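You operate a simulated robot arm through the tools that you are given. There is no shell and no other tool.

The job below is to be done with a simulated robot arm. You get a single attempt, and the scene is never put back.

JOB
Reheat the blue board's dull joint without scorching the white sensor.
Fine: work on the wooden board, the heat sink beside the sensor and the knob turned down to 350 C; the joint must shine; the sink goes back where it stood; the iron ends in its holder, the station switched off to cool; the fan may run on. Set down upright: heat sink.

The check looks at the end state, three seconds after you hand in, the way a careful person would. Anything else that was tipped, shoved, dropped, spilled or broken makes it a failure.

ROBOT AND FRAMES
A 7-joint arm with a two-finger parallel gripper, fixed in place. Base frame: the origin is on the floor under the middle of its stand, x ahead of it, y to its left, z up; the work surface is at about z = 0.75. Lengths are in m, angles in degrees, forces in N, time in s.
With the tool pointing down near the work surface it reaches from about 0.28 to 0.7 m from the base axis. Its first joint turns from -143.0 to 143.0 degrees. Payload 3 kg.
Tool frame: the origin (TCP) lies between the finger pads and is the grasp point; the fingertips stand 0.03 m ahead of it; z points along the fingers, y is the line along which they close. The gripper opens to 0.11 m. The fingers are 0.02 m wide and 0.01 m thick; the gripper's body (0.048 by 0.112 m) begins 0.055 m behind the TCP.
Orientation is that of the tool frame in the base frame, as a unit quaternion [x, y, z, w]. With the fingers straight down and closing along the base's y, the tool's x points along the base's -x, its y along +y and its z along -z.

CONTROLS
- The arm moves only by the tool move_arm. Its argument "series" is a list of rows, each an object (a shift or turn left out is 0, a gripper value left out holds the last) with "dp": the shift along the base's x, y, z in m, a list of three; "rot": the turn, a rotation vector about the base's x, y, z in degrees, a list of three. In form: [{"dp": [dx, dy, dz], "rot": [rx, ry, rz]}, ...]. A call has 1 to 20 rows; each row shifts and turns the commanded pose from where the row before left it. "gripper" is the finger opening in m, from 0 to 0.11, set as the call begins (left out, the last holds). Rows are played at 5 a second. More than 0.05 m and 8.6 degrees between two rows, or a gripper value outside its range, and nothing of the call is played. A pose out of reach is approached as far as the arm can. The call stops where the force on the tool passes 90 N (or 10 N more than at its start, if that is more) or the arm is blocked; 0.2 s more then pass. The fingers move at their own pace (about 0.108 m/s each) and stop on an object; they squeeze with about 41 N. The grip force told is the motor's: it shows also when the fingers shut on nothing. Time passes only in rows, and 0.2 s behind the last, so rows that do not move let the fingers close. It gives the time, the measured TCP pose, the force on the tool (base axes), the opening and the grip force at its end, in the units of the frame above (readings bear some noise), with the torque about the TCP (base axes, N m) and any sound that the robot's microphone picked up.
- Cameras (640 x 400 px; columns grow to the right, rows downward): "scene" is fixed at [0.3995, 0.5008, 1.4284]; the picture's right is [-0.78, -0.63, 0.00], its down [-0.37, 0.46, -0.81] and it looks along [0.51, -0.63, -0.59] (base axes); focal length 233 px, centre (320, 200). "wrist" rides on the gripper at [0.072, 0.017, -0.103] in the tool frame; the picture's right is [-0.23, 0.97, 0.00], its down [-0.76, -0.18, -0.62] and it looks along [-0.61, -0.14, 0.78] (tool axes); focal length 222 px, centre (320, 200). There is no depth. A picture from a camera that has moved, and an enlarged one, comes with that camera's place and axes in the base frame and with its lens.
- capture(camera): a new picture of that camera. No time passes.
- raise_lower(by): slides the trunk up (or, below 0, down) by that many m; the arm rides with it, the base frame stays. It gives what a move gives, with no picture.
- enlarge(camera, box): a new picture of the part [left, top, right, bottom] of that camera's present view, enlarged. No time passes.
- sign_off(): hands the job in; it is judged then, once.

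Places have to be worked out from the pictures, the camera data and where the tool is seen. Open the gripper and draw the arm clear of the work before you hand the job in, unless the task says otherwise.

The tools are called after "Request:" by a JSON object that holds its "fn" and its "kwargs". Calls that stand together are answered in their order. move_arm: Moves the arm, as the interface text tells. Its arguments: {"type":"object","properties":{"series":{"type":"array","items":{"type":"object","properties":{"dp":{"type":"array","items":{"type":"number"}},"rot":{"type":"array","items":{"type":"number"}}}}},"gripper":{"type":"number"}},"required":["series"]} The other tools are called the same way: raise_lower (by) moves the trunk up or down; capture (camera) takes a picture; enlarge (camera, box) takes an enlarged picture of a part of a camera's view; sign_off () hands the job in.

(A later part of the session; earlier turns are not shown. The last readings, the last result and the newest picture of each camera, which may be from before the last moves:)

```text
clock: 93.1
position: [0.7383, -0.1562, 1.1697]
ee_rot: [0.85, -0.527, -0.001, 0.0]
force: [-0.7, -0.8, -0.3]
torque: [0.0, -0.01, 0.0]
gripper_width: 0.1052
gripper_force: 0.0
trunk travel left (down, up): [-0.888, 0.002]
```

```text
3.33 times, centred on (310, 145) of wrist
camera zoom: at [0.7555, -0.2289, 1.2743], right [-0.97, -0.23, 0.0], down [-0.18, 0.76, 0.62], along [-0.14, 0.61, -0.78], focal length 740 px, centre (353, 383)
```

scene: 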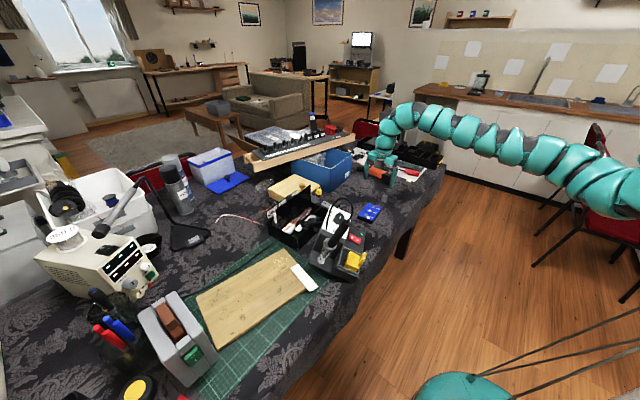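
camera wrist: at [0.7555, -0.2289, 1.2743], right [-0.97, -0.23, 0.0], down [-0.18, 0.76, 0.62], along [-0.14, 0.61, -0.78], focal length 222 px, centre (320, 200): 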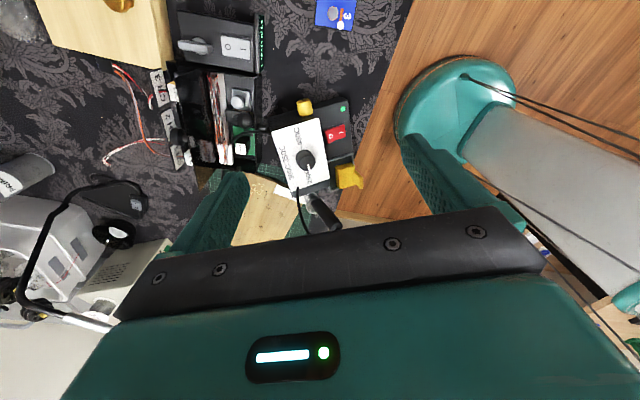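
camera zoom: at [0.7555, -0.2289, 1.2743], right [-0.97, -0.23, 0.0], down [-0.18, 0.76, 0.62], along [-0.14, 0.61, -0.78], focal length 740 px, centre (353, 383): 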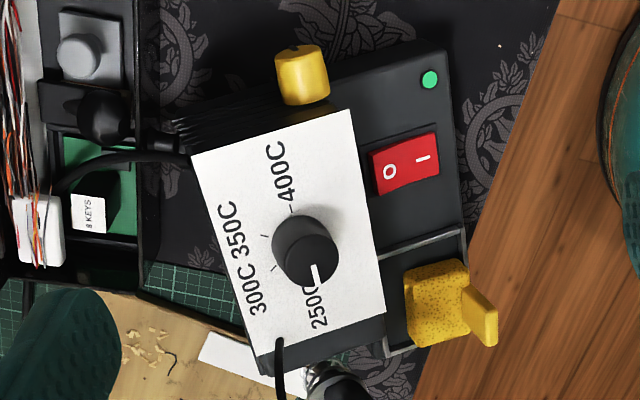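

The new view gives a consistent station pose: label corners F-(0.729,-0.097,0.870), F+(0.675,0.025,0.870), B+(0.752,0.058,0.898), B-(0.806,-0.064,0.896), i.e. yaw +23.9°, tilt 17.8° on its front edge. I'll grip its rear box across its 0.09 m depth. First I lower beside it and match the tilt.

Request:
{"fn": "move_arm", "kwargs": {"series": [{"dp": [0, -0.01, -0.05]}, {"dp": [0, 0, -0.05]}, {"dp": [0, 0, -0.05]}, {"dp": [0, 0, -0.04]}, {"dp": [0, 0, 0], "rot": [0, 0, -2.6]}, {"rot": [2.4, -5.43, 0]}, {"rot": [2.4, -5.43, 0]}, {"rot": [2.4, -5.43, 0]}, {"dp": [0, 0, 0]}], "gripper": 0.11}}

Request:
{"fn": "capture", "kwargs": {"camera": "wrist"}}

Request:
{"fn": "enlarge", "kwargs": {"camera": "scene", "box": [280, 130, 440, 290]}}

```text
refused: row 1 steps farther than a row can; nothing moved
```

```text
taken
camera wrist: at [0.7555, -0.2289, 1.2743], right [-0.97, -0.23, 0.0], down [-0.18, 0.76, 0.62], along [-0.14, 0.61, -0.78], focal length 222 px, centre (320, 200)
```

wrist: 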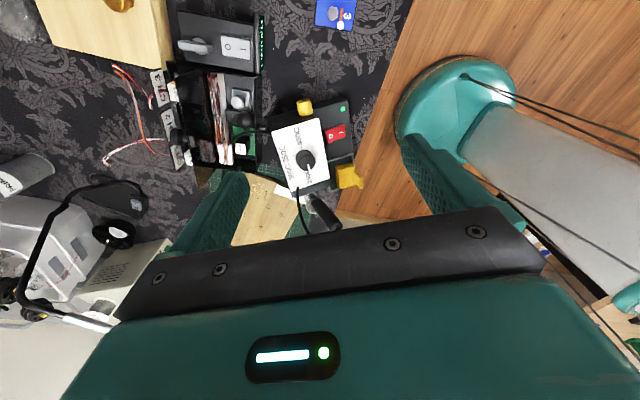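

```text
2.50 times, centred on (360, 210) of scene
camera zoom: at [0.3995, 0.5008, 1.4284], right [-0.78, -0.63, 0.0], down [-0.37, 0.46, -0.81], along [0.51, -0.63, -0.59], focal length 582 px, centre (220, 175)
```

zoom: 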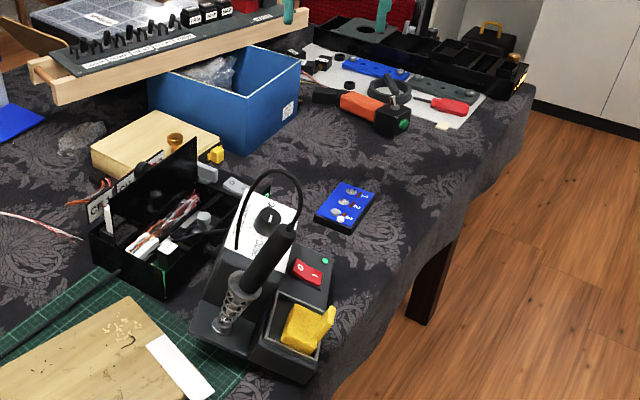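

The first row was a hair too long; nothing moved. I repeat with smaller steps: descend first.

Request:
{"fn": "move_arm", "kwargs": {"series": [{"dp": [0, -0.01, -0.04]}, {"dp": [0, 0, -0.04]}, {"dp": [0, 0, -0.04]}, {"dp": [0, 0, -0.04]}, {"dp": [0, 0, -0.03]}, {"dp": [0, 0, 0], "rot": [0, 0, -2.6]}, {"dp": [0, 0, 0]}], "gripper": 0.11}}

```text
clock: 94.7
position: [0.7397, -0.1673, 0.9802]
ee_rot: [0.837, -0.547, -0.001, -0.001]
force: [-0.9, 0.5, 0.0]
torque: [-0.03, -0.01, 0.02]
gripper_width: 0.11
gripper_force: 0.0
trunk travel left (down, up): [-0.888, 0.002]
```

Reached without limits. Now I add the 17.8° lean to match the station.

Request:
{"fn": "move_arm", "kwargs": {"series": [{"rot": [2.4, -5.43, 0]}, {"rot": [2.4, -5.43, 0]}, {"rot": [2.4, -5.43, 0]}, {"dp": [0, 0, 0]}], "gripper": 0.11}}

Request:
{"fn": "capture", "kwargs": {"camera": "wrist"}}

Request:
{"fn": "enlarge", "kwargs": {"camera": "scene", "box": [280, 130, 440, 290]}}

```text
clock: 95.7
position: [0.7386, -0.1669, 0.9807]
ee_rot: [0.827, -0.54, 0.084, -0.131]
force: [1.0, -0.7, -0.1]
torque: [-0.03, 0.01, 0.02]
gripper_width: 0.11
gripper_force: 0.0
trunk travel left (down, up): [-0.888, 0.002]
```

```text
taken
camera wrist: at [0.7251, -0.2525, 1.0746], right [-0.94, -0.17, -0.3], down [-0.33, 0.69, 0.65], along [0.1, 0.71, -0.7], focal length 222 px, centre (320, 200)
```

wrist: 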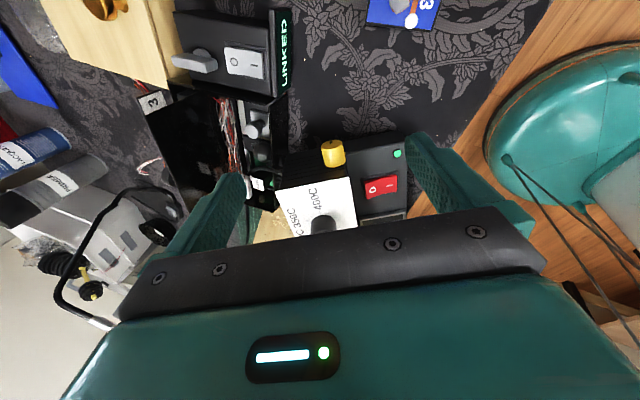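

```text
2.50 times, centred on (360, 210) of scene
camera zoom: at [0.3995, 0.5008, 1.4284], right [-0.78, -0.63, 0.0], down [-0.37, 0.46, -0.81], along [0.51, -0.63, -0.59], focal length 582 px, centre (220, 175)
```

zoom: 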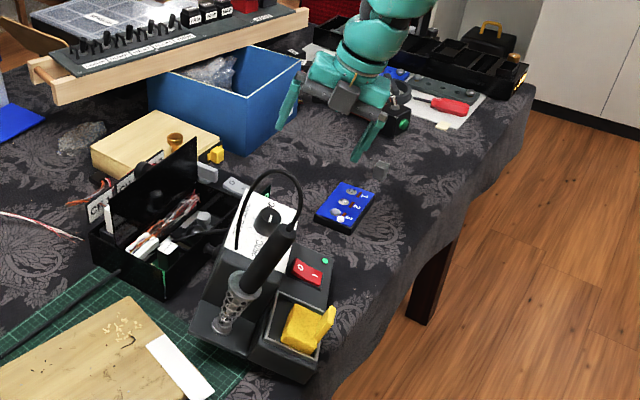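

Orientation matches the station's tilt exactly. I move over the rear box at safe height.

Request:
{"fn": "move_arm", "kwargs": {"series": [{"dp": [-0.0069, 0.0364, -0.0029]}, {"dp": [-0.0069, 0.0364, -0.0029]}, {"dp": [-0.0069, 0.0364, -0.0029]}, {"dp": [-0.0069, 0.0364, -0.0029]}, {"dp": [0, 0, 0]}], "gripper": 0.11}}

Request:
{"fn": "capture", "kwargs": {"camera": "wrist"}}

Request:
{"fn": "enlarge", "kwargs": {"camera": "scene", "box": [280, 150, 400, 270]}}

```text
clock: 96.9
position: [0.7115, -0.0215, 0.9695]
ee_rot: [0.828, -0.54, 0.084, -0.13]
force: [0.0, -0.1, 0.4]
torque: [0.03, 0.02, 0.0]
gripper_width: 0.1101
gripper_force: 0.0
trunk travel left (down, up): [-0.888, 0.002]
```

```text
taken
camera wrist: at [0.6972, -0.108, 1.0634], right [-0.94, -0.17, -0.3], down [-0.33, 0.69, 0.65], along [0.1, 0.71, -0.7], focal length 222 px, centre (320, 200)
```

wrist: 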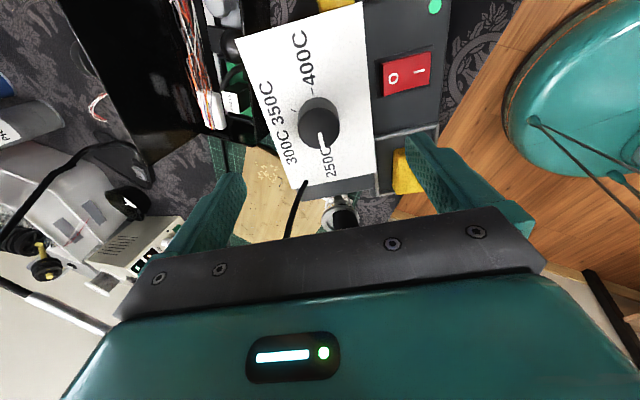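

```text
3.33 times, centred on (340, 210) of scene
camera zoom: at [0.3995, 0.5008, 1.4284], right [-0.78, -0.63, 0.0], down [-0.37, 0.46, -0.81], along [0.51, -0.63, -0.59], focal length 776 px, centre (253, 167)
```

zoom: 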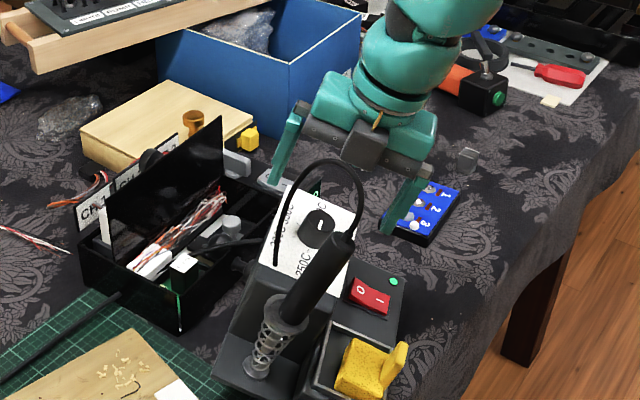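

The tool axis points at the label centre. I descend along the tilted axis, checking before the last part.

Request:
{"fn": "move_arm", "kwargs": {"series": [{"dp": [0.0055, 0.0026, -0.019]}, {"dp": [0.0055, 0.0026, -0.019]}, {"dp": [0.0028, 0.0013, -0.0095]}, {"dp": [0, 0, 0]}], "gripper": 0.11}}

Request:
{"fn": "capture", "kwargs": {"camera": "wrist"}}

Request:
{"fn": "enlarge", "kwargs": {"camera": "scene", "box": [290, 160, 390, 260]}}

```text
clock: 97.9
position: [0.7246, -0.0158, 0.9213]
ee_rot: [0.828, -0.539, 0.084, -0.13]
force: [-0.1, 0.3, -0.2]
torque: [0.01, -0.02, -0.04]
gripper_width: 0.1101
gripper_force: 0.0
trunk travel left (down, up): [-0.888, 0.002]
```

```text
taken
camera wrist: at [0.711, -0.1009, 1.0158], right [-0.94, -0.17, -0.3], down [-0.33, 0.69, 0.65], along [0.1, 0.71, -0.7], focal length 222 px, centre (320, 200)
```

wrist: 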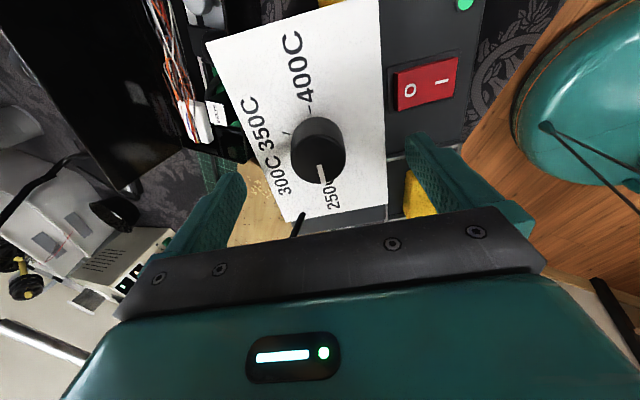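

```text
4.00 times, centred on (340, 210) of scene
camera zoom: at [0.3995, 0.5008, 1.4284], right [-0.78, -0.63, 0.0], down [-0.37, 0.46, -0.81], along [0.51, -0.63, -0.59], focal length 931 px, centre (240, 160)
```

zoom: 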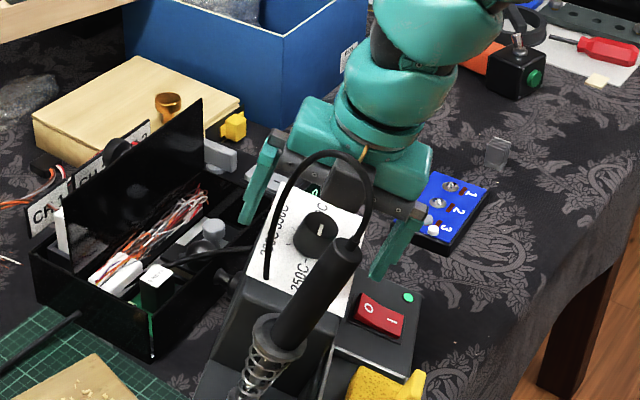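

Alignment is good on both sides. I descend the last 5 cm along the axis.

Request:
{"fn": "move_arm", "kwargs": {"series": [{"dp": [0.0042, 0.002, -0.0143]}, {"dp": [0.0042, 0.002, -0.0143]}, {"dp": [0.0028, 0.0013, -0.0095]}, {"dp": [0, 0, 0]}], "gripper": 0.11}}

Request:
{"fn": "capture", "kwargs": {"camera": "wrist"}}

Request:
{"fn": "enlarge", "kwargs": {"camera": "scene", "box": [290, 160, 390, 260]}}

```text
clock: 98.9
position: [0.7358, -0.0091, 0.883]
ee_rot: [0.827, -0.54, 0.084, -0.131]
force: [1.2, 0.5, -0.3]
torque: [-0.02, -0.01, -0.01]
gripper_width: 0.1099
gripper_force: 0.0
trunk travel left (down, up): [-0.888, 0.002]
```

```text
taken
camera wrist: at [0.7221, -0.0949, 0.9778], right [-0.94, -0.17, -0.3], down [-0.33, 0.69, 0.65], along [0.1, 0.71, -0.7], focal length 222 px, centre (320, 200)
```

wrist: 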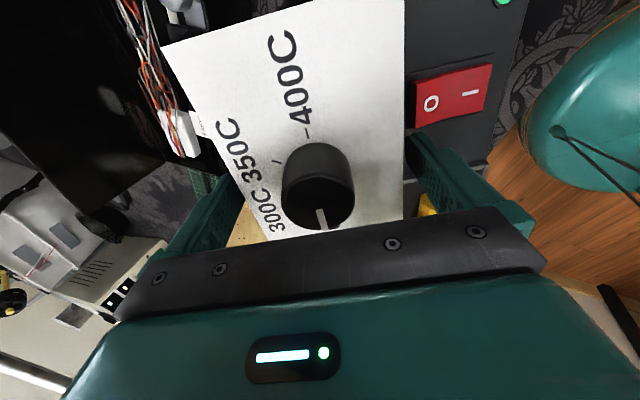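

```text
4.00 times, centred on (340, 210) of scene
camera zoom: at [0.3995, 0.5008, 1.4284], right [-0.78, -0.63, 0.0], down [-0.37, 0.46, -0.81], along [0.51, -0.63, -0.59], focal length 931 px, centre (240, 160)
```

zoom: 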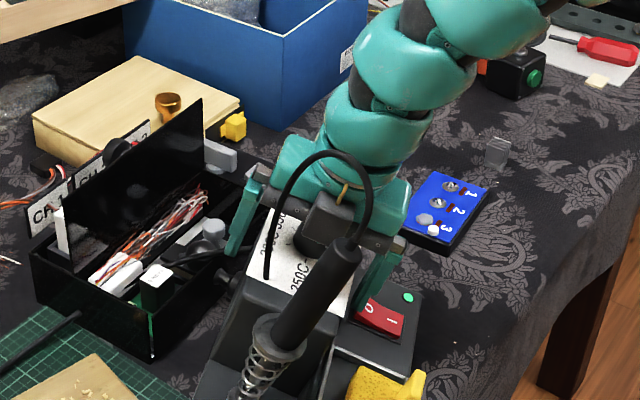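

Fingers are on both sides of the rear box. I go 8 mm deeper and close.

Request:
{"fn": "move_arm", "kwargs": {"series": [{"dp": [0.0023, 0.001, -0.0077]}, {"dp": [0, 0, 0]}], "gripper": 0.11}}

Request:
{"fn": "move_arm", "kwargs": {"series": [{"dp": [0, 0, 0]}, {"dp": [0, 0, 0]}], "gripper": 0.08}}

Request:
{"fn": "enlarge", "kwargs": {"camera": "scene", "box": [290, 170, 390, 290]}}

Request:
{"fn": "capture", "kwargs": {"camera": "wrist"}}

```text
clock: 99.5
position: [0.7381, -0.009, 0.8767]
ee_rot: [0.827, -0.54, 0.084, -0.13]
force: [0.8, -1.1, 0.6]
torque: [-0.03, 0.0, 0.0]
gripper_width: 0.11
gripper_force: 0.0
trunk travel left (down, up): [-0.888, 0.002]
```

```text
clock: 100.1
position: [0.7369, -0.0082, 0.8768]
ee_rot: [0.828, -0.539, 0.083, -0.129]
force: [-8.2, -1.5, -0.4]
torque: [-0.34, -0.93, -0.45]
gripper_width: 0.0852
gripper_force: 40.8
trunk travel left (down, up): [-0.888, 0.002]
```

```text
3.33 times, centred on (340, 230) of scene
camera zoom: at [0.3995, 0.5008, 1.4284], right [-0.78, -0.63, 0.0], down [-0.37, 0.46, -0.81], along [0.51, -0.63, -0.59], focal length 776 px, centre (253, 100)
```

zoom: 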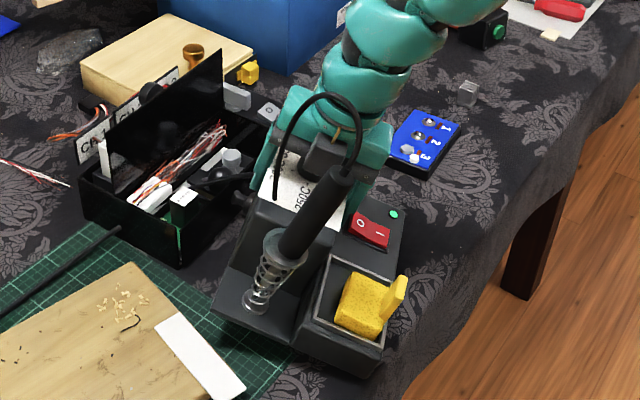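

```text
taken
camera wrist: at [0.7234, -0.0944, 0.9696], right [-0.94, -0.17, -0.3], down [-0.33, 0.69, 0.65], along [0.1, 0.71, -0.7], focal length 222 px, centre (320, 200)
```

wrist: 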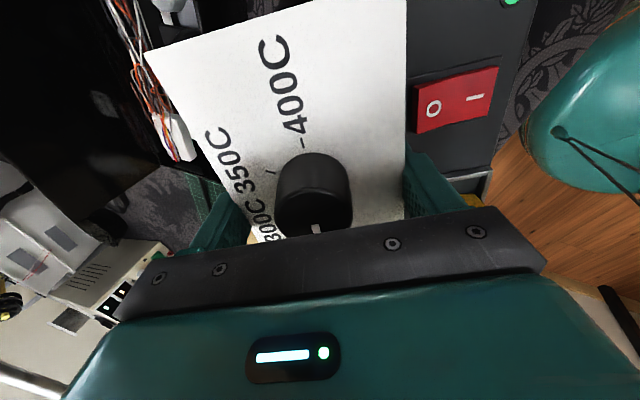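

Gripped (0.085 m). I lift 1.5 cm and read the weight.

Request:
{"fn": "move_arm", "kwargs": {"series": [{"dp": [0, 0, 0.005]}, {"dp": [0, 0, 0.005]}, {"dp": [0, 0, 0.005]}, {"dp": [0, 0, 0]}], "gripper": 0.08}}

Request:
{"fn": "enlarge", "kwargs": {"camera": "scene", "box": [290, 170, 390, 290]}}

```text
clock: 101.1
position: [0.7392, -0.0087, 0.8889]
ee_rot: [0.827, -0.54, 0.082, -0.13]
force: [0.6, 0.1, -27.7]
torque: [-0.2, -0.52, 0.01]
gripper_width: 0.0851
gripper_force: 41.3
trunk travel left (down, up): [-0.888, 0.002]
```

```text
3.33 times, centred on (340, 230) of scene
camera zoom: at [0.3995, 0.5008, 1.4284], right [-0.78, -0.63, 0.0], down [-0.37, 0.46, -0.81], along [0.51, -0.63, -0.59], focal length 776 px, centre (253, 100)
```

zoom: 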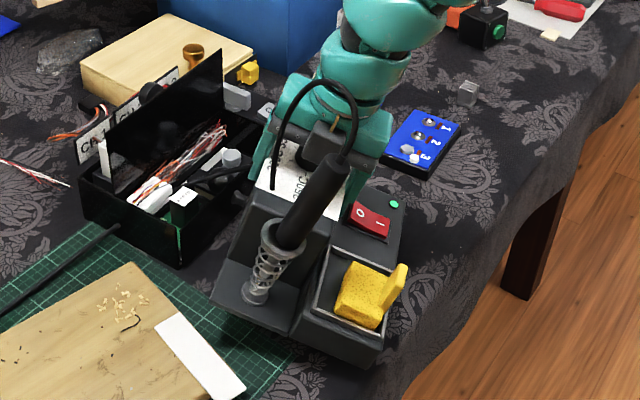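

27.7 N — about the station's whole weight, still within payload. I lift another centimetre to confirm it is free.

Request:
{"fn": "move_arm", "kwargs": {"series": [{"dp": [0, 0, 0.005]}, {"dp": [0, 0, 0.005]}, {"dp": [0, 0, 0]}], "gripper": 0.08}}

Request:
{"fn": "enlarge", "kwargs": {"camera": "scene", "box": [290, 170, 390, 290]}}

Request:
{"fn": "capture", "kwargs": {"camera": "wrist"}}

```text
clock: 101.9
position: [0.7397, -0.0096, 0.8984]
ee_rot: [0.828, -0.539, 0.083, -0.129]
force: [-0.4, -0.3, -28.0]
torque: [-0.19, -0.56, 0.03]
gripper_width: 0.0848
gripper_force: 41.5
trunk travel left (down, up): [-0.888, 0.002]
```

```text
3.33 times, centred on (340, 230) of scene
camera zoom: at [0.3995, 0.5008, 1.4284], right [-0.78, -0.63, 0.0], down [-0.37, 0.46, -0.81], along [0.51, -0.63, -0.59], focal length 776 px, centre (253, 100)
```

zoom: 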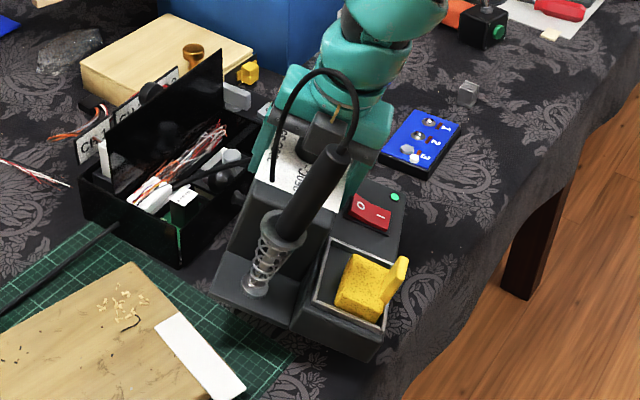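

```text
taken
camera wrist: at [0.7261, -0.0945, 0.9934], right [-0.94, -0.17, -0.29], down [-0.32, 0.69, 0.65], along [0.09, 0.71, -0.7], focal length 222 px, centre (320, 200)
```

wrist: 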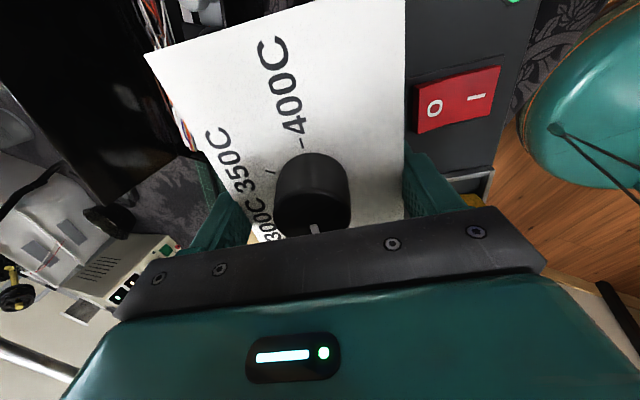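

The station hangs securely (28 N, no slip). I raise it further, clear of the black box.

Request:
{"fn": "move_arm", "kwargs": {"series": [{"dp": [-0.002, -0.004, 0.015]}, {"dp": [-0.002, -0.004, 0.015]}, {"dp": [-0.002, -0.004, 0.015]}, {"dp": [-0.002, -0.004, 0.015]}, {"dp": [0, 0, 0]}], "gripper": 0.08}}

Request:
{"fn": "enlarge", "kwargs": {"camera": "scene", "box": [290, 150, 390, 270]}}

```text
clock: 103.1
position: [0.7313, -0.0236, 0.9584]
ee_rot: [0.828, -0.54, 0.082, -0.129]
force: [-0.1, -0.4, -27.3]
torque: [-0.2, -0.55, 0.01]
gripper_width: 0.0848
gripper_force: 40.9
trunk travel left (down, up): [-0.888, 0.002]
```

```text
3.33 times, centred on (340, 210) of scene
camera zoom: at [0.3995, 0.5008, 1.4284], right [-0.78, -0.63, 0.0], down [-0.37, 0.46, -0.81], along [0.51, -0.63, -0.59], focal length 776 px, centre (253, 167)
```

zoom: 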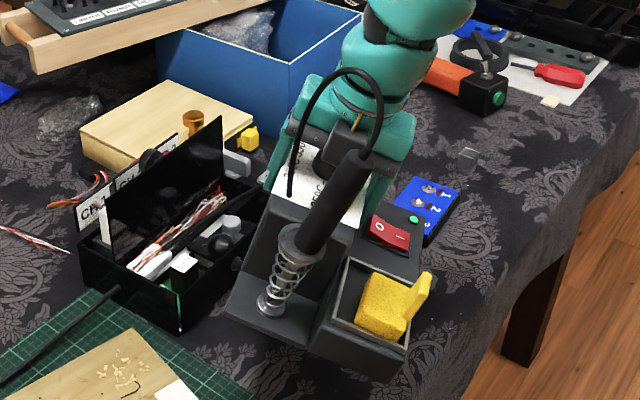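

Now I level it (remove the lean) while keeping height.

Request:
{"fn": "move_arm", "kwargs": {"series": [{"dp": [0.002, -0.005, 0.005], "rot": [-2.4, 5.43, 0]}, {"dp": [0.002, -0.005, 0.005], "rot": [-2.4, 5.43, 0]}, {"dp": [0.002, -0.005, 0.005], "rot": [-2.4, 5.43, 0]}, {"dp": [0, 0, 0]}], "gripper": 0.08}}

Request:
{"fn": "enlarge", "kwargs": {"camera": "scene", "box": [290, 150, 390, 270]}}

Request:
{"fn": "capture", "kwargs": {"camera": "wrist"}}

```text
clock: 104.1
position: [0.7381, -0.0399, 0.9741]
ee_rot: [0.838, -0.546, -0.002, 0.0]
force: [0.2, -1.3, -26.8]
torque: [-0.03, -0.9, 0.01]
gripper_width: 0.085
gripper_force: 41.0
trunk travel left (down, up): [-0.888, 0.002]
```

```text
3.33 times, centred on (340, 210) of scene
camera zoom: at [0.3995, 0.5008, 1.4284], right [-0.78, -0.63, 0.0], down [-0.37, 0.46, -0.81], along [0.51, -0.63, -0.59], focal length 776 px, centre (253, 167)
```

zoom: 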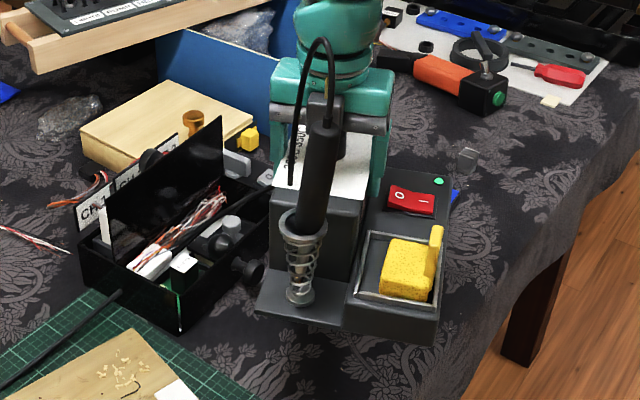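

```text
taken
camera wrist: at [0.7523, -0.1135, 1.078], right [-0.98, -0.18, 0.0], down [-0.14, 0.77, 0.62], along [-0.12, 0.61, -0.78], focal length 222 px, centre (320, 200)
```

wrist: 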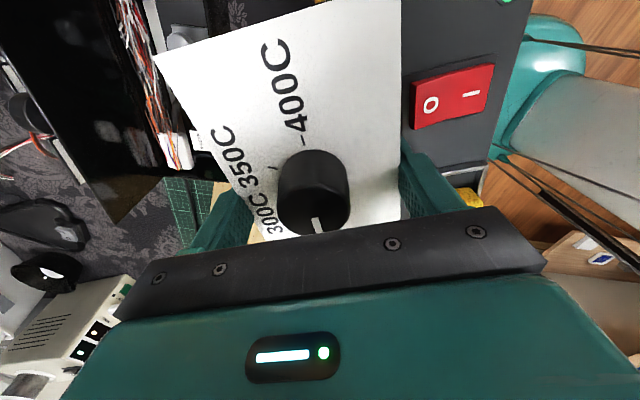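

The station hangs level. Now I turn it back -24° and move it toward its original position.

Request:
{"fn": "move_arm", "kwargs": {"series": [{"dp": [0.003, -0.012, 0], "rot": [0, 0, -6]}, {"dp": [0.003, -0.012, 0], "rot": [0, 0, -6]}, {"dp": [0.003, -0.012, 0], "rot": [0, 0, -6]}, {"dp": [0.003, -0.013, 0], "rot": [0, 0, -5.9]}, {"dp": [0, 0, 0]}], "gripper": 0.08}}

Request:
{"fn": "enlarge", "kwargs": {"camera": "scene", "box": [240, 140, 400, 260]}}

```text
clock: 105.3
position: [0.7504, -0.0884, 0.9738]
ee_rot: [-0.706, 0.708, 0.002, -0.001]
force: [0.8, 0.0, -27.6]
torque: [-0.37, -0.87, -0.01]
gripper_width: 0.0847
gripper_force: 41.5
trunk travel left (down, up): [-0.888, 0.002]
```

```text
3.33 times, centred on (320, 200) of scene
camera zoom: at [0.3995, 0.5008, 1.4284], right [-0.78, -0.63, 0.0], down [-0.37, 0.46, -0.81], along [0.51, -0.63, -0.59], focal length 776 px, centre (320, 200)
```

zoom: 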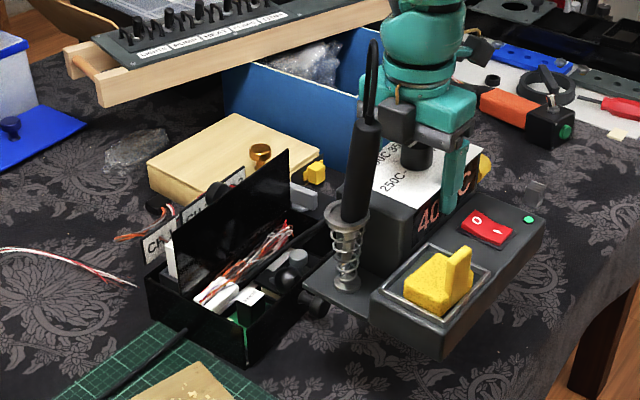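

Orientation restored. I lower with the trunk to ~2 cm above the table and compare with the original picture.

Request:
{"fn": "raise_lower", "kwargs": {"by": -0.1}}

Request:
{"fn": "enlarge", "kwargs": {"camera": "scene", "box": [240, 170, 400, 270]}}

Request:
{"fn": "capture", "kwargs": {"camera": "wrist"}}

```text
clock: 106.7
position: [0.7507, -0.0873, 0.8745]
ee_rot: [-0.707, 0.707, 0.001, 0.0]
force: [-0.1, 0.1, -26.9]
torque: [-0.4, -0.86, 0.0]
gripper_width: 0.0849
gripper_force: 40.7
trunk travel left (down, up): [-0.788, 0.102]
```

```text
4.00 times, centred on (320, 220) of scene
camera zoom: at [0.3995, 0.5008, 1.4284], right [-0.78, -0.63, 0.0], down [-0.37, 0.46, -0.81], along [0.51, -0.63, -0.59], focal length 931 px, centre (320, 120)
```

zoom: 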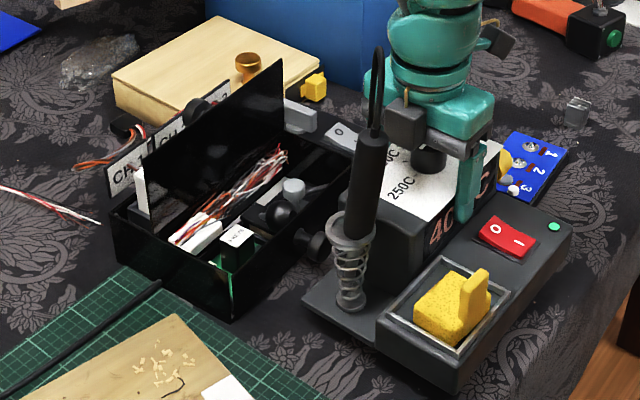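

```text
taken
camera wrist: at [0.7333, -0.1613, 0.9782], right [-0.97, 0.23, 0.0], down [0.18, 0.76, 0.62], along [0.14, 0.61, -0.78], focal length 222 px, centre (320, 200)
```

wrist: 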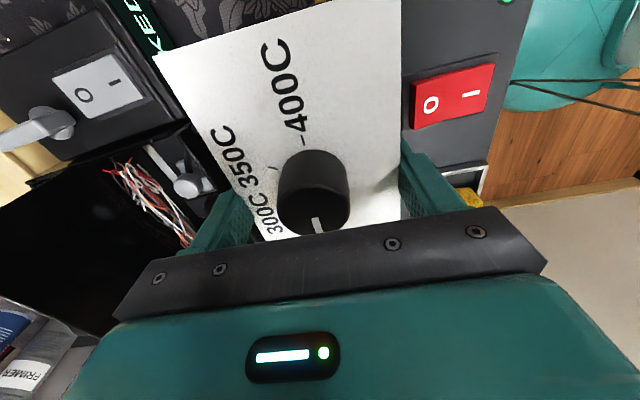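

I take the same crops as at the start for comparison.

Request:
{"fn": "enlarge", "kwargs": {"camera": "scene", "box": [310, 185, 400, 275]}}

```text
4.44 times, centred on (355, 230) of scene
camera zoom: at [0.3995, 0.5008, 1.4284], right [-0.78, -0.63, 0.0], down [-0.37, 0.46, -0.81], along [0.51, -0.63, -0.59], focal length 1035 px, centre (164, 67)
```

zoom: 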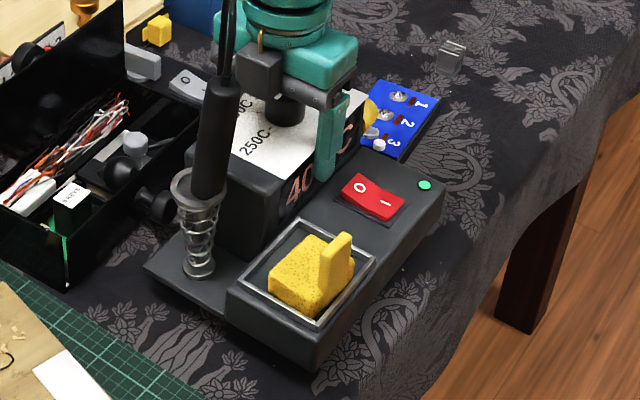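

After accounting for the 3 cm height, all features match the original within 1–2 mm. I lower it straight down in small steps until the weight transfers to the table.

Request:
{"fn": "move_arm", "kwargs": {"series": [{"dp": [0, 0, -0.008]}, {"dp": [0, 0, -0.008]}, {"dp": [0, 0, -0.006]}, {"dp": [0, 0, 0]}], "gripper": 0.08}}

Request:
{"fn": "move_arm", "kwargs": {"series": [{"dp": [0, 0, -0.003]}, {"dp": [0, 0, -0.003]}, {"dp": [0, 0, 0]}], "gripper": 0.08}}

```text
clock: 107.7
position: [0.7484, -0.0892, 0.8519]
ee_rot: [-0.707, 0.708, 0.002, 0.0]
force: [-0.4, 0.0, -28.1]
torque: [-0.39, -0.84, 0.02]
gripper_width: 0.0848
gripper_force: 40.8
trunk travel left (down, up): [-0.788, 0.102]
```

```text
clock: 108.5
position: [0.7489, -0.0889, 0.8462]
ee_rot: [-0.707, 0.708, 0.0, 0.001]
force: [0.3, -6.5, -13.8]
torque: [0.68, -0.34, 0.23]
gripper_width: 0.0849
gripper_force: 41.0
trunk travel left (down, up): [-0.788, 0.102]
```

Contact has begun (load down to 14 N). A few mm more.

Request:
{"fn": "move_arm", "kwargs": {"series": [{"dp": [0, 0, -0.002]}, {"dp": [0, 0, -0.002]}, {"dp": [0, 0, 0]}], "gripper": 0.08}}

Request:
{"fn": "enlarge", "kwargs": {"camera": "scene", "box": [310, 185, 400, 275]}}

```text
clock: 109.3
position: [0.7494, -0.0876, 0.8455]
ee_rot: [-0.706, 0.708, -0.001, 0.003]
force: [6.7, -8.2, 16.8]
torque: [-0.79, 1.31, 0.29]
gripper_width: 0.0851
gripper_force: 41.2
trunk travel left (down, up): [-0.788, 0.102]
```

```text
4.44 times, centred on (355, 230) of scene
camera zoom: at [0.3995, 0.5008, 1.4284], right [-0.78, -0.63, 0.0], down [-0.37, 0.46, -0.81], along [0.51, -0.63, -0.59], focal length 1035 px, centre (164, 67)
```

zoom: 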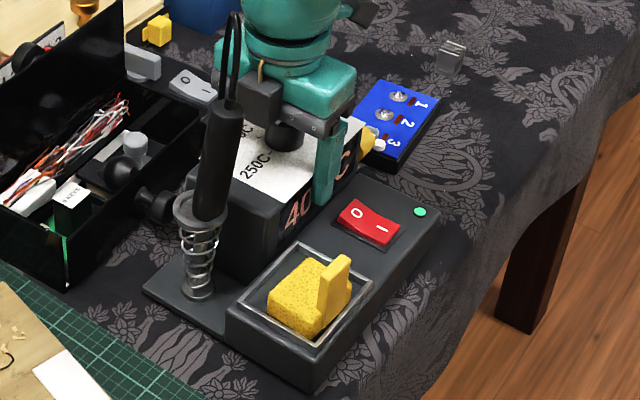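

The station is back: every feature is within 1–2 px of the original picture. I unload slightly and open the gripper.

Request:
{"fn": "move_arm", "kwargs": {"series": [{"dp": [0, 0, 0.002]}, {"dp": [0, 0, 0]}], "gripper": 0.08}}

Request:
{"fn": "move_arm", "kwargs": {"series": [{"dp": [0, 0, 0]}, {"dp": [0, 0, 0]}], "gripper": 0.11}}

Request:
{"fn": "enlarge", "kwargs": {"camera": "scene", "box": [310, 185, 400, 275]}}

```text
clock: 109.9
position: [0.7484, -0.0893, 0.8464]
ee_rot: [-0.707, 0.708, 0.0, 0.001]
force: [11.4, -11.0, 8.1]
torque: [-0.06, 0.12, 0.49]
gripper_width: 0.0847
gripper_force: 41.0
trunk travel left (down, up): [-0.788, 0.102]
```

```text
clock: 110.5
position: [0.7487, -0.0865, 0.8454]
ee_rot: [-0.706, 0.708, 0.002, 0.001]
force: [-0.2, 0.8, 0.4]
torque: [0.01, 0.0, 0.0]
gripper_width: 0.1101
gripper_force: 0.0
trunk travel left (down, up): [-0.788, 0.102]
```

```text
4.44 times, centred on (355, 230) of scene
camera zoom: at [0.3995, 0.5008, 1.4284], right [-0.78, -0.63, 0.0], down [-0.37, 0.46, -0.81], along [0.51, -0.63, -0.59], focal length 1035 px, centre (164, 67)
```

zoom: 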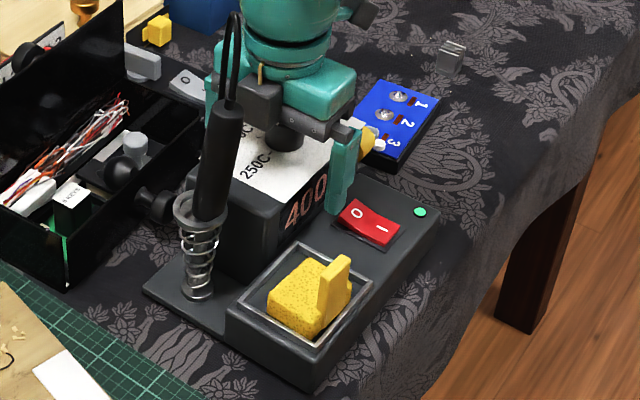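

The station stands as before. I rise straight up, then prepare to reset the knob (it shows 400 again): arm up, trunk down.

Request:
{"fn": "move_arm", "kwargs": {"series": [{"dp": [0, 0, 0.02]}, {"dp": [0, 0, 0.04]}, {"dp": [0, 0, 0.04]}, {"dp": [0, 0, 0.04]}, {"dp": [0, 0, 0.04]}, {"dp": [0, 0, 0.02]}, {"dp": [0, 0, 0]}], "gripper": 0.11}}

Request:
{"fn": "enlarge", "kwargs": {"camera": "wrist", "box": [200, 0, 480, 220]}}

Request:
{"fn": "enlarge", "kwargs": {"camera": "scene", "box": [240, 170, 400, 270]}}

```text
clock: 112.1
position: [0.7479, -0.0883, 1.0453]
ee_rot: [-0.706, 0.708, 0.0, 0.001]
force: [0.1, 0.2, -0.1]
torque: [0.02, 0.03, -0.01]
gripper_width: 0.1098
gripper_force: 0.1
trunk travel left (down, up): [-0.788, 0.102]
```

```text
1.82 times, centred on (340, 110) of wrist
camera zoom: at [0.731, -0.1617, 1.1493], right [-0.97, 0.23, 0.0], down [0.18, 0.76, 0.62], along [0.14, 0.61, -0.78], focal length 404 px, centre (284, 364)
```

zoom: 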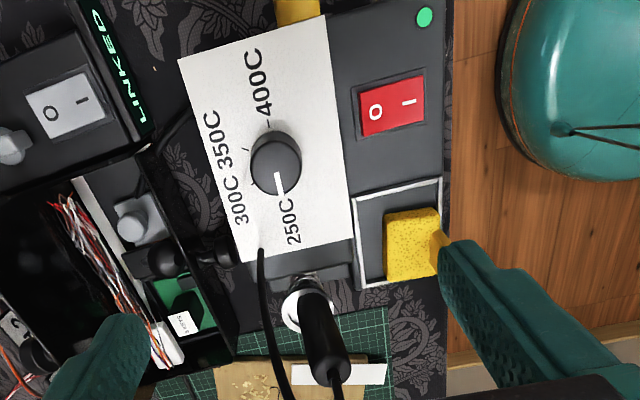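

```text
4.00 times, centred on (320, 220) of scene
camera zoom: at [0.3995, 0.5008, 1.4284], right [-0.78, -0.63, 0.0], down [-0.37, 0.46, -0.81], along [0.51, -0.63, -0.59], focal length 931 px, centre (320, 120)
```

zoom: 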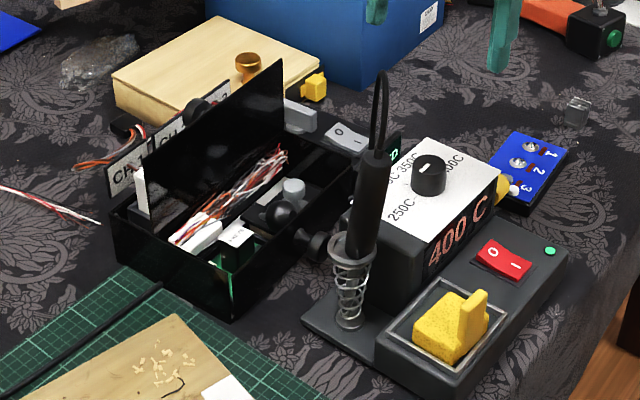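

The station, switch, LED and holder coincide with the first picture. I turn the tool to 60°, centre over the knob, and come down with the trunk.

Request:
{"fn": "move_arm", "kwargs": {"series": [{"dp": [0.0025, -0.005, 0], "rot": [0, 0, -7.5]}, {"dp": [0, -0.005, 0], "rot": [0, 0, -7.5]}, {"dp": [0, -0.005, 0], "rot": [0, 0, -7.5]}, {"rot": [0, 0, -7.5]}, {"dp": [0, 0, 0]}], "gripper": 0.06}}

Request:
{"fn": "raise_lower", "kwargs": {"by": -0.13}}

Request:
{"fn": "capture", "kwargs": {"camera": "wrist"}}

```text
clock: 113.3
position: [0.7505, -0.1037, 1.046]
ee_rot: [-0.498, 0.867, 0.001, 0.0]
force: [0.1, -0.2, -0.3]
torque: [-0.02, -0.01, -0.03]
gripper_width: 0.06
gripper_force: 0.0
trunk travel left (down, up): [-0.788, 0.102]
```

```text
clock: 114.8
position: [0.7493, -0.1029, 0.9164]
ee_rot: [-0.5, 0.866, 0.0, 0.001]
force: [0.3, -0.1, -0.1]
torque: [-0.03, -0.01, -0.02]
gripper_width: 0.0599
gripper_force: 0.0
trunk travel left (down, up): [-0.658, 0.232]
```

```text
taken
camera wrist: at [0.6997, -0.1578, 1.0199], right [-0.73, 0.69, 0.0], down [0.54, 0.57, 0.62], along [0.43, 0.45, -0.78], focal length 222 px, centre (320, 200)
```

wrist: 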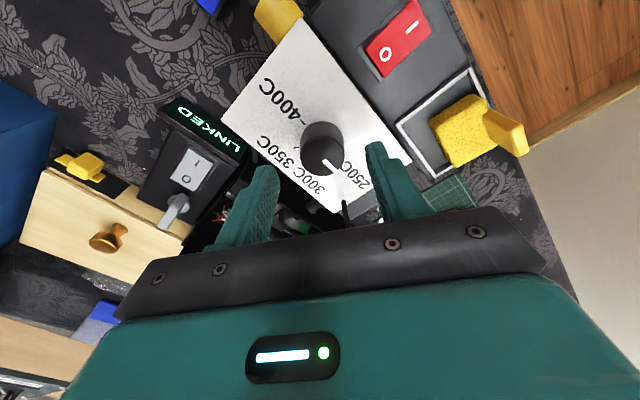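

The tool axis points exactly at the knob. I descend to grip height (tips ~4 mm above the panel) and close.

Request:
{"fn": "move_arm", "kwargs": {"series": [{"dp": [0, 0, -0.012]}, {"dp": [0, 0, -0.01]}, {"dp": [0, 0, -0.0095]}, {"dp": [0, 0, 0]}], "gripper": 0.06}}

Request:
{"fn": "move_arm", "kwargs": {"series": [{"dp": [0, 0, 0]}, {"dp": [0, 0, 0]}], "gripper": 0.02}}

Request:
{"fn": "enlarge", "kwargs": {"camera": "scene", "box": [240, 170, 400, 270]}}

```text
clock: 115.8
position: [0.7504, -0.103, 0.8842]
ee_rot: [-0.5, 0.866, -0.001, 0.001]
force: [0.3, 1.2, 0.4]
torque: [0.0, -0.05, -0.01]
gripper_width: 0.06
gripper_force: 0.0
trunk travel left (down, up): [-0.658, 0.232]
```

```text
clock: 116.5
position: [0.7496, -0.1017, 0.8833]
ee_rot: [-0.5, 0.866, 0.001, -0.001]
force: [-9.5, 4.1, -0.3]
torque: [0.15, 0.32, -0.03]
gripper_width: 0.0323
gripper_force: 40.6
trunk travel left (down, up): [-0.658, 0.232]
```

```text
4.00 times, centred on (320, 220) of scene
camera zoom: at [0.3995, 0.5008, 1.4284], right [-0.78, -0.63, 0.0], down [-0.37, 0.46, -0.81], along [0.51, -0.63, -0.59], focal length 931 px, centre (320, 120)
```

zoom: 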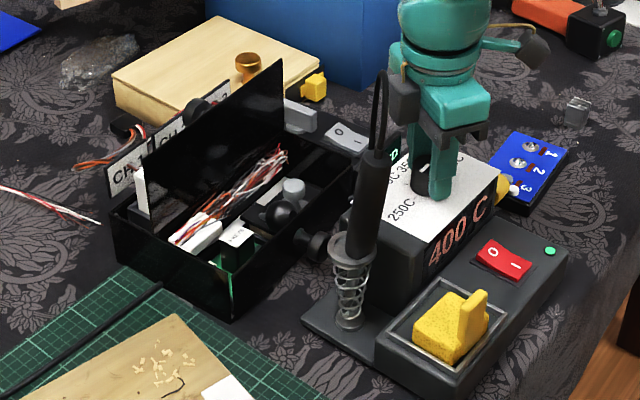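

Gripped without moving the station. I ease the side load and turn counter-clockwise in 5° steps.

Request:
{"fn": "move_arm", "kwargs": {"series": [{"dp": [-0.001, 0.0005, 0.0005], "rot": [0, 0, 5]}, {"rot": [0, 0, 5]}, {"rot": [0, 0, 5]}, {"rot": [0, 0, 5]}, {"dp": [0, 0, 0]}], "gripper": 0.02}}

```text
clock: 117.7
position: [0.7497, -0.1025, 0.8838]
ee_rot: [-0.642, 0.767, 0.0, 0.0]
force: [-3.1, 1.3, 0.9]
torque: [0.08, 0.02, 0.04]
gripper_width: 0.0326
gripper_force: 40.6
trunk travel left (down, up): [-0.658, 0.232]
```

Request:
{"fn": "move_arm", "kwargs": {"series": [{"rot": [0, 0, 5]}, {"rot": [0, 0, 5]}, {"rot": [0, 0, 5]}, {"rot": [0, 0, 5]}, {"dp": [0, 0, 0]}], "gripper": 0.02}}

Request:
{"fn": "move_arm", "kwargs": {"series": [{"rot": [0, 0, 5]}, {"rot": [0, 0, 5]}, {"rot": [0, 0, 5]}, {"rot": [0, 0, 5]}, {"dp": [0, 0, 0]}], "gripper": 0.02}}

Request:
{"fn": "enlarge", "kwargs": {"camera": "scene", "box": [240, 170, 400, 270]}}

Request:
{"fn": "enlarge", "kwargs": {"camera": "scene", "box": [345, 205, 365, 220]}}

Request:
{"fn": "enlarge", "kwargs": {"camera": "wrist", "box": [288, 130, 352, 210]}}

```text
clock: 118.8
position: [0.7501, -0.1047, 0.8838]
ee_rot: [0.766, -0.643, -0.001, 0.001]
force: [7.1, 0.0, -0.6]
torque: [0.06, -0.06, 0.02]
gripper_width: 0.0327
gripper_force: 40.9
trunk travel left (down, up): [-0.658, 0.232]
```

```text
clock: 120.0
position: [0.7508, -0.103, 0.8843]
ee_rot: [0.866, -0.5, -0.001, 0.0]
force: [11.4, -1.3, 0.5]
torque: [0.25, -0.19, -0.04]
gripper_width: 0.0328
gripper_force: 41.4
trunk travel left (down, up): [-0.658, 0.232]
```

```text
4.00 times, centred on (320, 220) of scene
camera zoom: at [0.3995, 0.5008, 1.4284], right [-0.78, -0.63, 0.0], down [-0.37, 0.46, -0.81], along [0.51, -0.63, -0.59], focal length 931 px, centre (320, 120)
```

zoom: 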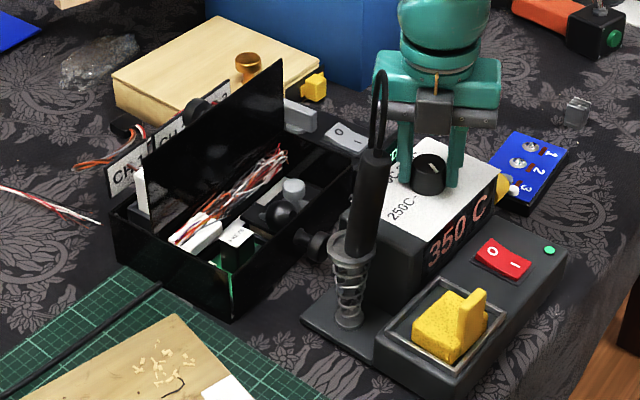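

```text
16.00 times, centred on (355, 212) of scene
camera zoom: at [0.3995, 0.5008, 1.4284], right [-0.78, -0.63, 0.0], down [-0.37, 0.46, -0.81], along [0.51, -0.63, -0.59], focal length 3725 px, centre (-240, 0)
```

zoom: 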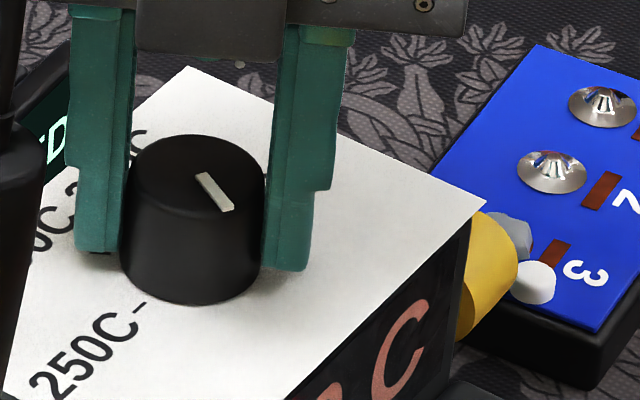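

```text
5.00 times, centred on (320, 170) of wrist
camera zoom: at [0.7726, -0.1748, 0.9882], right [-0.96, -0.29, 0.0], down [-0.23, 0.75, 0.62], along [-0.18, 0.6, -0.78], focal length 1111 px, centre (320, 350)
```

zoom: 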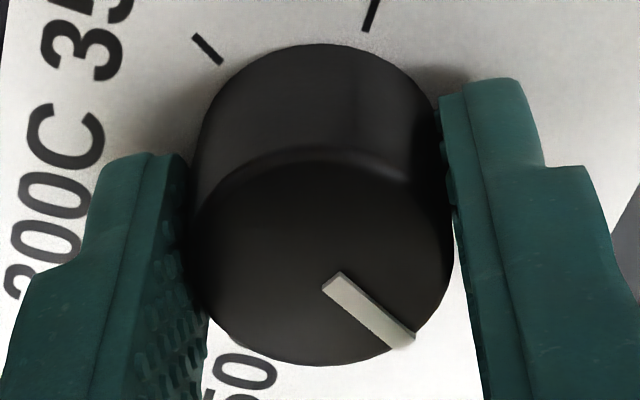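

Knob pointer at 151° and display 350 C again. I release and rise.

Request:
{"fn": "move_arm", "kwargs": {"series": [{"dp": [0, 0, 0]}, {"dp": [0, 0, 0]}, {"dp": [0, 0, 0.02]}, {"dp": [0, 0, 0.03]}, {"dp": [0, 0, 0.04]}, {"dp": [0, 0, 0.04]}, {"dp": [0, 0, 0]}], "gripper": 0.06}}

Request:
{"fn": "enlarge", "kwargs": {"camera": "scene", "box": [240, 170, 400, 270]}}

```text
clock: 121.7
position: [0.7481, -0.1034, 1.0147]
ee_rot: [0.866, -0.501, -0.002, 0.001]
force: [-0.6, 0.2, -0.7]
torque: [-0.01, -0.03, 0.02]
gripper_width: 0.0596
gripper_force: 0.1
trunk travel left (down, up): [-0.658, 0.232]
```

```text
4.00 times, centred on (320, 220) of scene
camera zoom: at [0.3995, 0.5008, 1.4284], right [-0.78, -0.63, 0.0], down [-0.37, 0.46, -0.81], along [0.51, -0.63, -0.59], focal length 931 px, centre (320, 120)
```

zoom: 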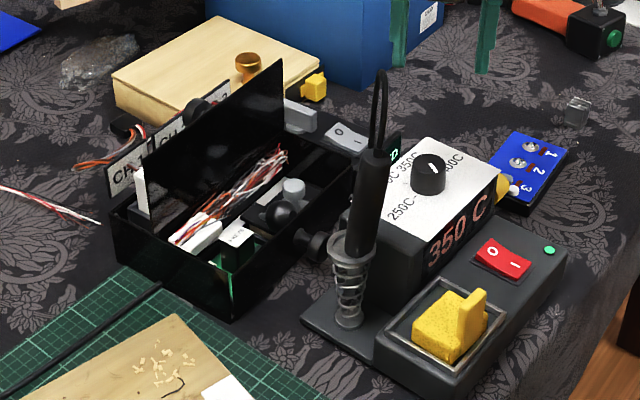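

Now I move over the blue board and roll the tool to yaw -85° for the regrip.

Request:
{"fn": "move_arm", "kwargs": {"series": [{"dp": [-0.003, -0.04, 0], "rot": [0, 0, -8]}, {"dp": [-0.003, -0.04, 0], "rot": [0, 0, -8]}, {"dp": [-0.003, -0.04, 0], "rot": [0, 0, -8]}, {"dp": [-0.003, -0.04, 0], "rot": [0, 0, -8]}, {"rot": [0, 0, -8]}, {"rot": [0, 0, -8]}, {"rot": [0, 0, -8]}, {"rot": [0, 0, -8]}, {"rot": [0, 0, -8]}, {"rot": [0, 0, -8]}, {"rot": [0, 0, -8]}, {"rot": [0, 0, -8]}, {"rot": [0, 0, -8]}, {"rot": [0, 0, -8]}, {"rot": [0, 0, -8]}, {"dp": [0, 0, 0]}], "gripper": 0.105}}

Request:
{"fn": "capture", "kwargs": {"camera": "wrist"}}

```text
clock: 125.0
position: [0.7375, -0.2624, 1.0137]
ee_rot: [0.002, 1.0, -0.001, 0.001]
force: [0.9, 0.4, 0.7]
torque: [-0.02, -0.01, 0.03]
gripper_width: 0.105
gripper_force: 0.0
trunk travel left (down, up): [-0.658, 0.232]
```

```text
taken
camera wrist: at [0.6652, -0.246, 1.1188], right [0.23, 0.97, 0.0], down [0.76, -0.18, 0.62], along [0.61, -0.14, -0.78], focal length 222 px, centre (320, 200)
```

wrist: 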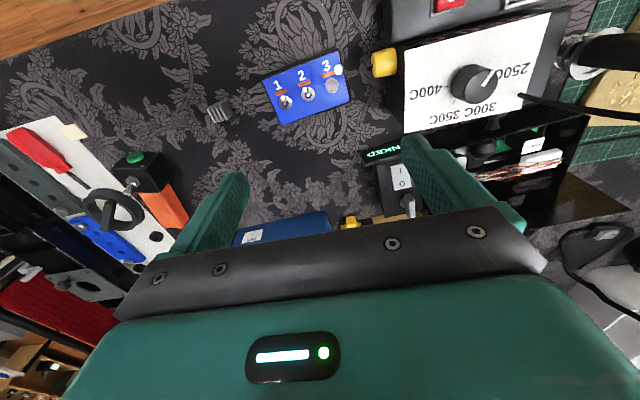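

A good top view at yaw 0. I measure the board and the heat sink from here.

Request:
{"fn": "enlarge", "kwargs": {"camera": "wrist", "box": [190, 30, 370, 145]}}

Request:
{"fn": "enlarge", "kwargs": {"camera": "wrist", "box": [190, 80, 250, 130]}}

```text
3.48 times, centred on (280, 88) of wrist
camera zoom: at [0.6652, -0.246, 1.1188], right [0.23, 0.97, 0.0], down [0.76, -0.18, 0.62], along [0.61, -0.14, -0.78], focal length 773 px, centre (459, 591)
```

zoom: 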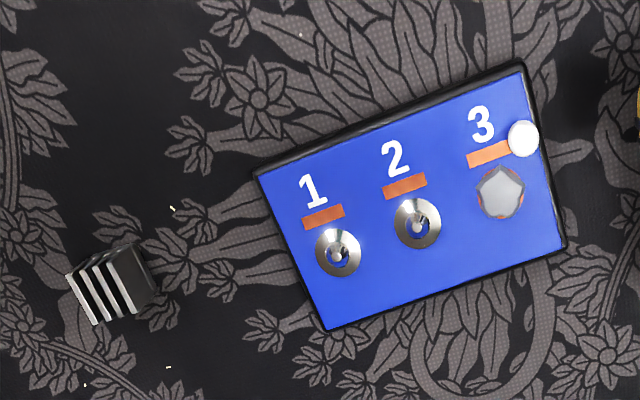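

```text
8.00 times, centred on (220, 105) of wrist
camera zoom: at [0.6652, -0.246, 1.1188], right [0.23, 0.97, 0.0], down [0.76, -0.18, 0.62], along [0.61, -0.14, -0.78], focal length 1777 px, centre (1120, 960)
```

zoom: 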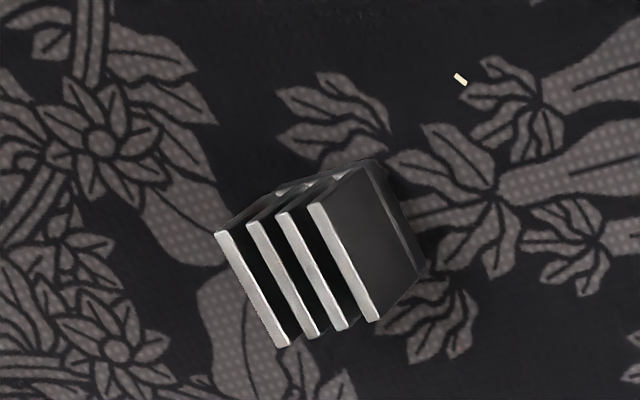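

Board centre is (0.738, -0.282), long axis 84° from x; heat sink stands at about (0.735, -0.420), fins along x. A leaned regrip here would put the camera into the station, so I first turn the board: grip it tool-down at yaw -84°, then rotate it to point along x. First the roll.

Request:
{"fn": "move_arm", "kwargs": {"series": [{"dp": [0, -0.005, 0], "rot": [0, 0, -8]}, {"dp": [0, -0.005, 0], "rot": [0, 0, -8]}, {"dp": [0, -0.005, 0], "rot": [0, 0, -8]}, {"dp": [0, -0.005, 0], "rot": [0, 0, -8]}, {"rot": [0, 0, -8]}, {"rot": [0, 0, -8]}, {"rot": [0, 0, -8]}, {"rot": [0, 0, -8]}, {"rot": [0, 0, -8]}, {"rot": [0, 0, -8]}, {"rot": [0, 0, -4]}, {"dp": [0, 0, 0]}], "gripper": 0.105}}

Request:
{"fn": "capture", "kwargs": {"camera": "wrist"}}

```text
clock: 127.7
position: [0.737, -0.283, 1.0142]
ee_rot: [0.67, 0.742, -0.001, 0.001]
force: [-0.2, 0.2, 1.1]
torque: [-0.01, -0.02, 0.03]
gripper_width: 0.105
gripper_force: 0.1
trunk travel left (down, up): [-0.658, 0.232]
```

```text
taken
camera wrist: at [0.7473, -0.2091, 1.1186], right [0.99, -0.13, 0.0], down [-0.1, -0.78, 0.62], along [-0.08, -0.62, -0.78], focal length 222 px, centre (320, 200)
```

wrist: 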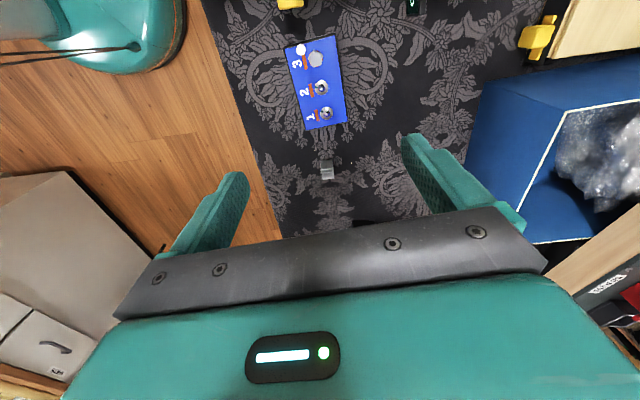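

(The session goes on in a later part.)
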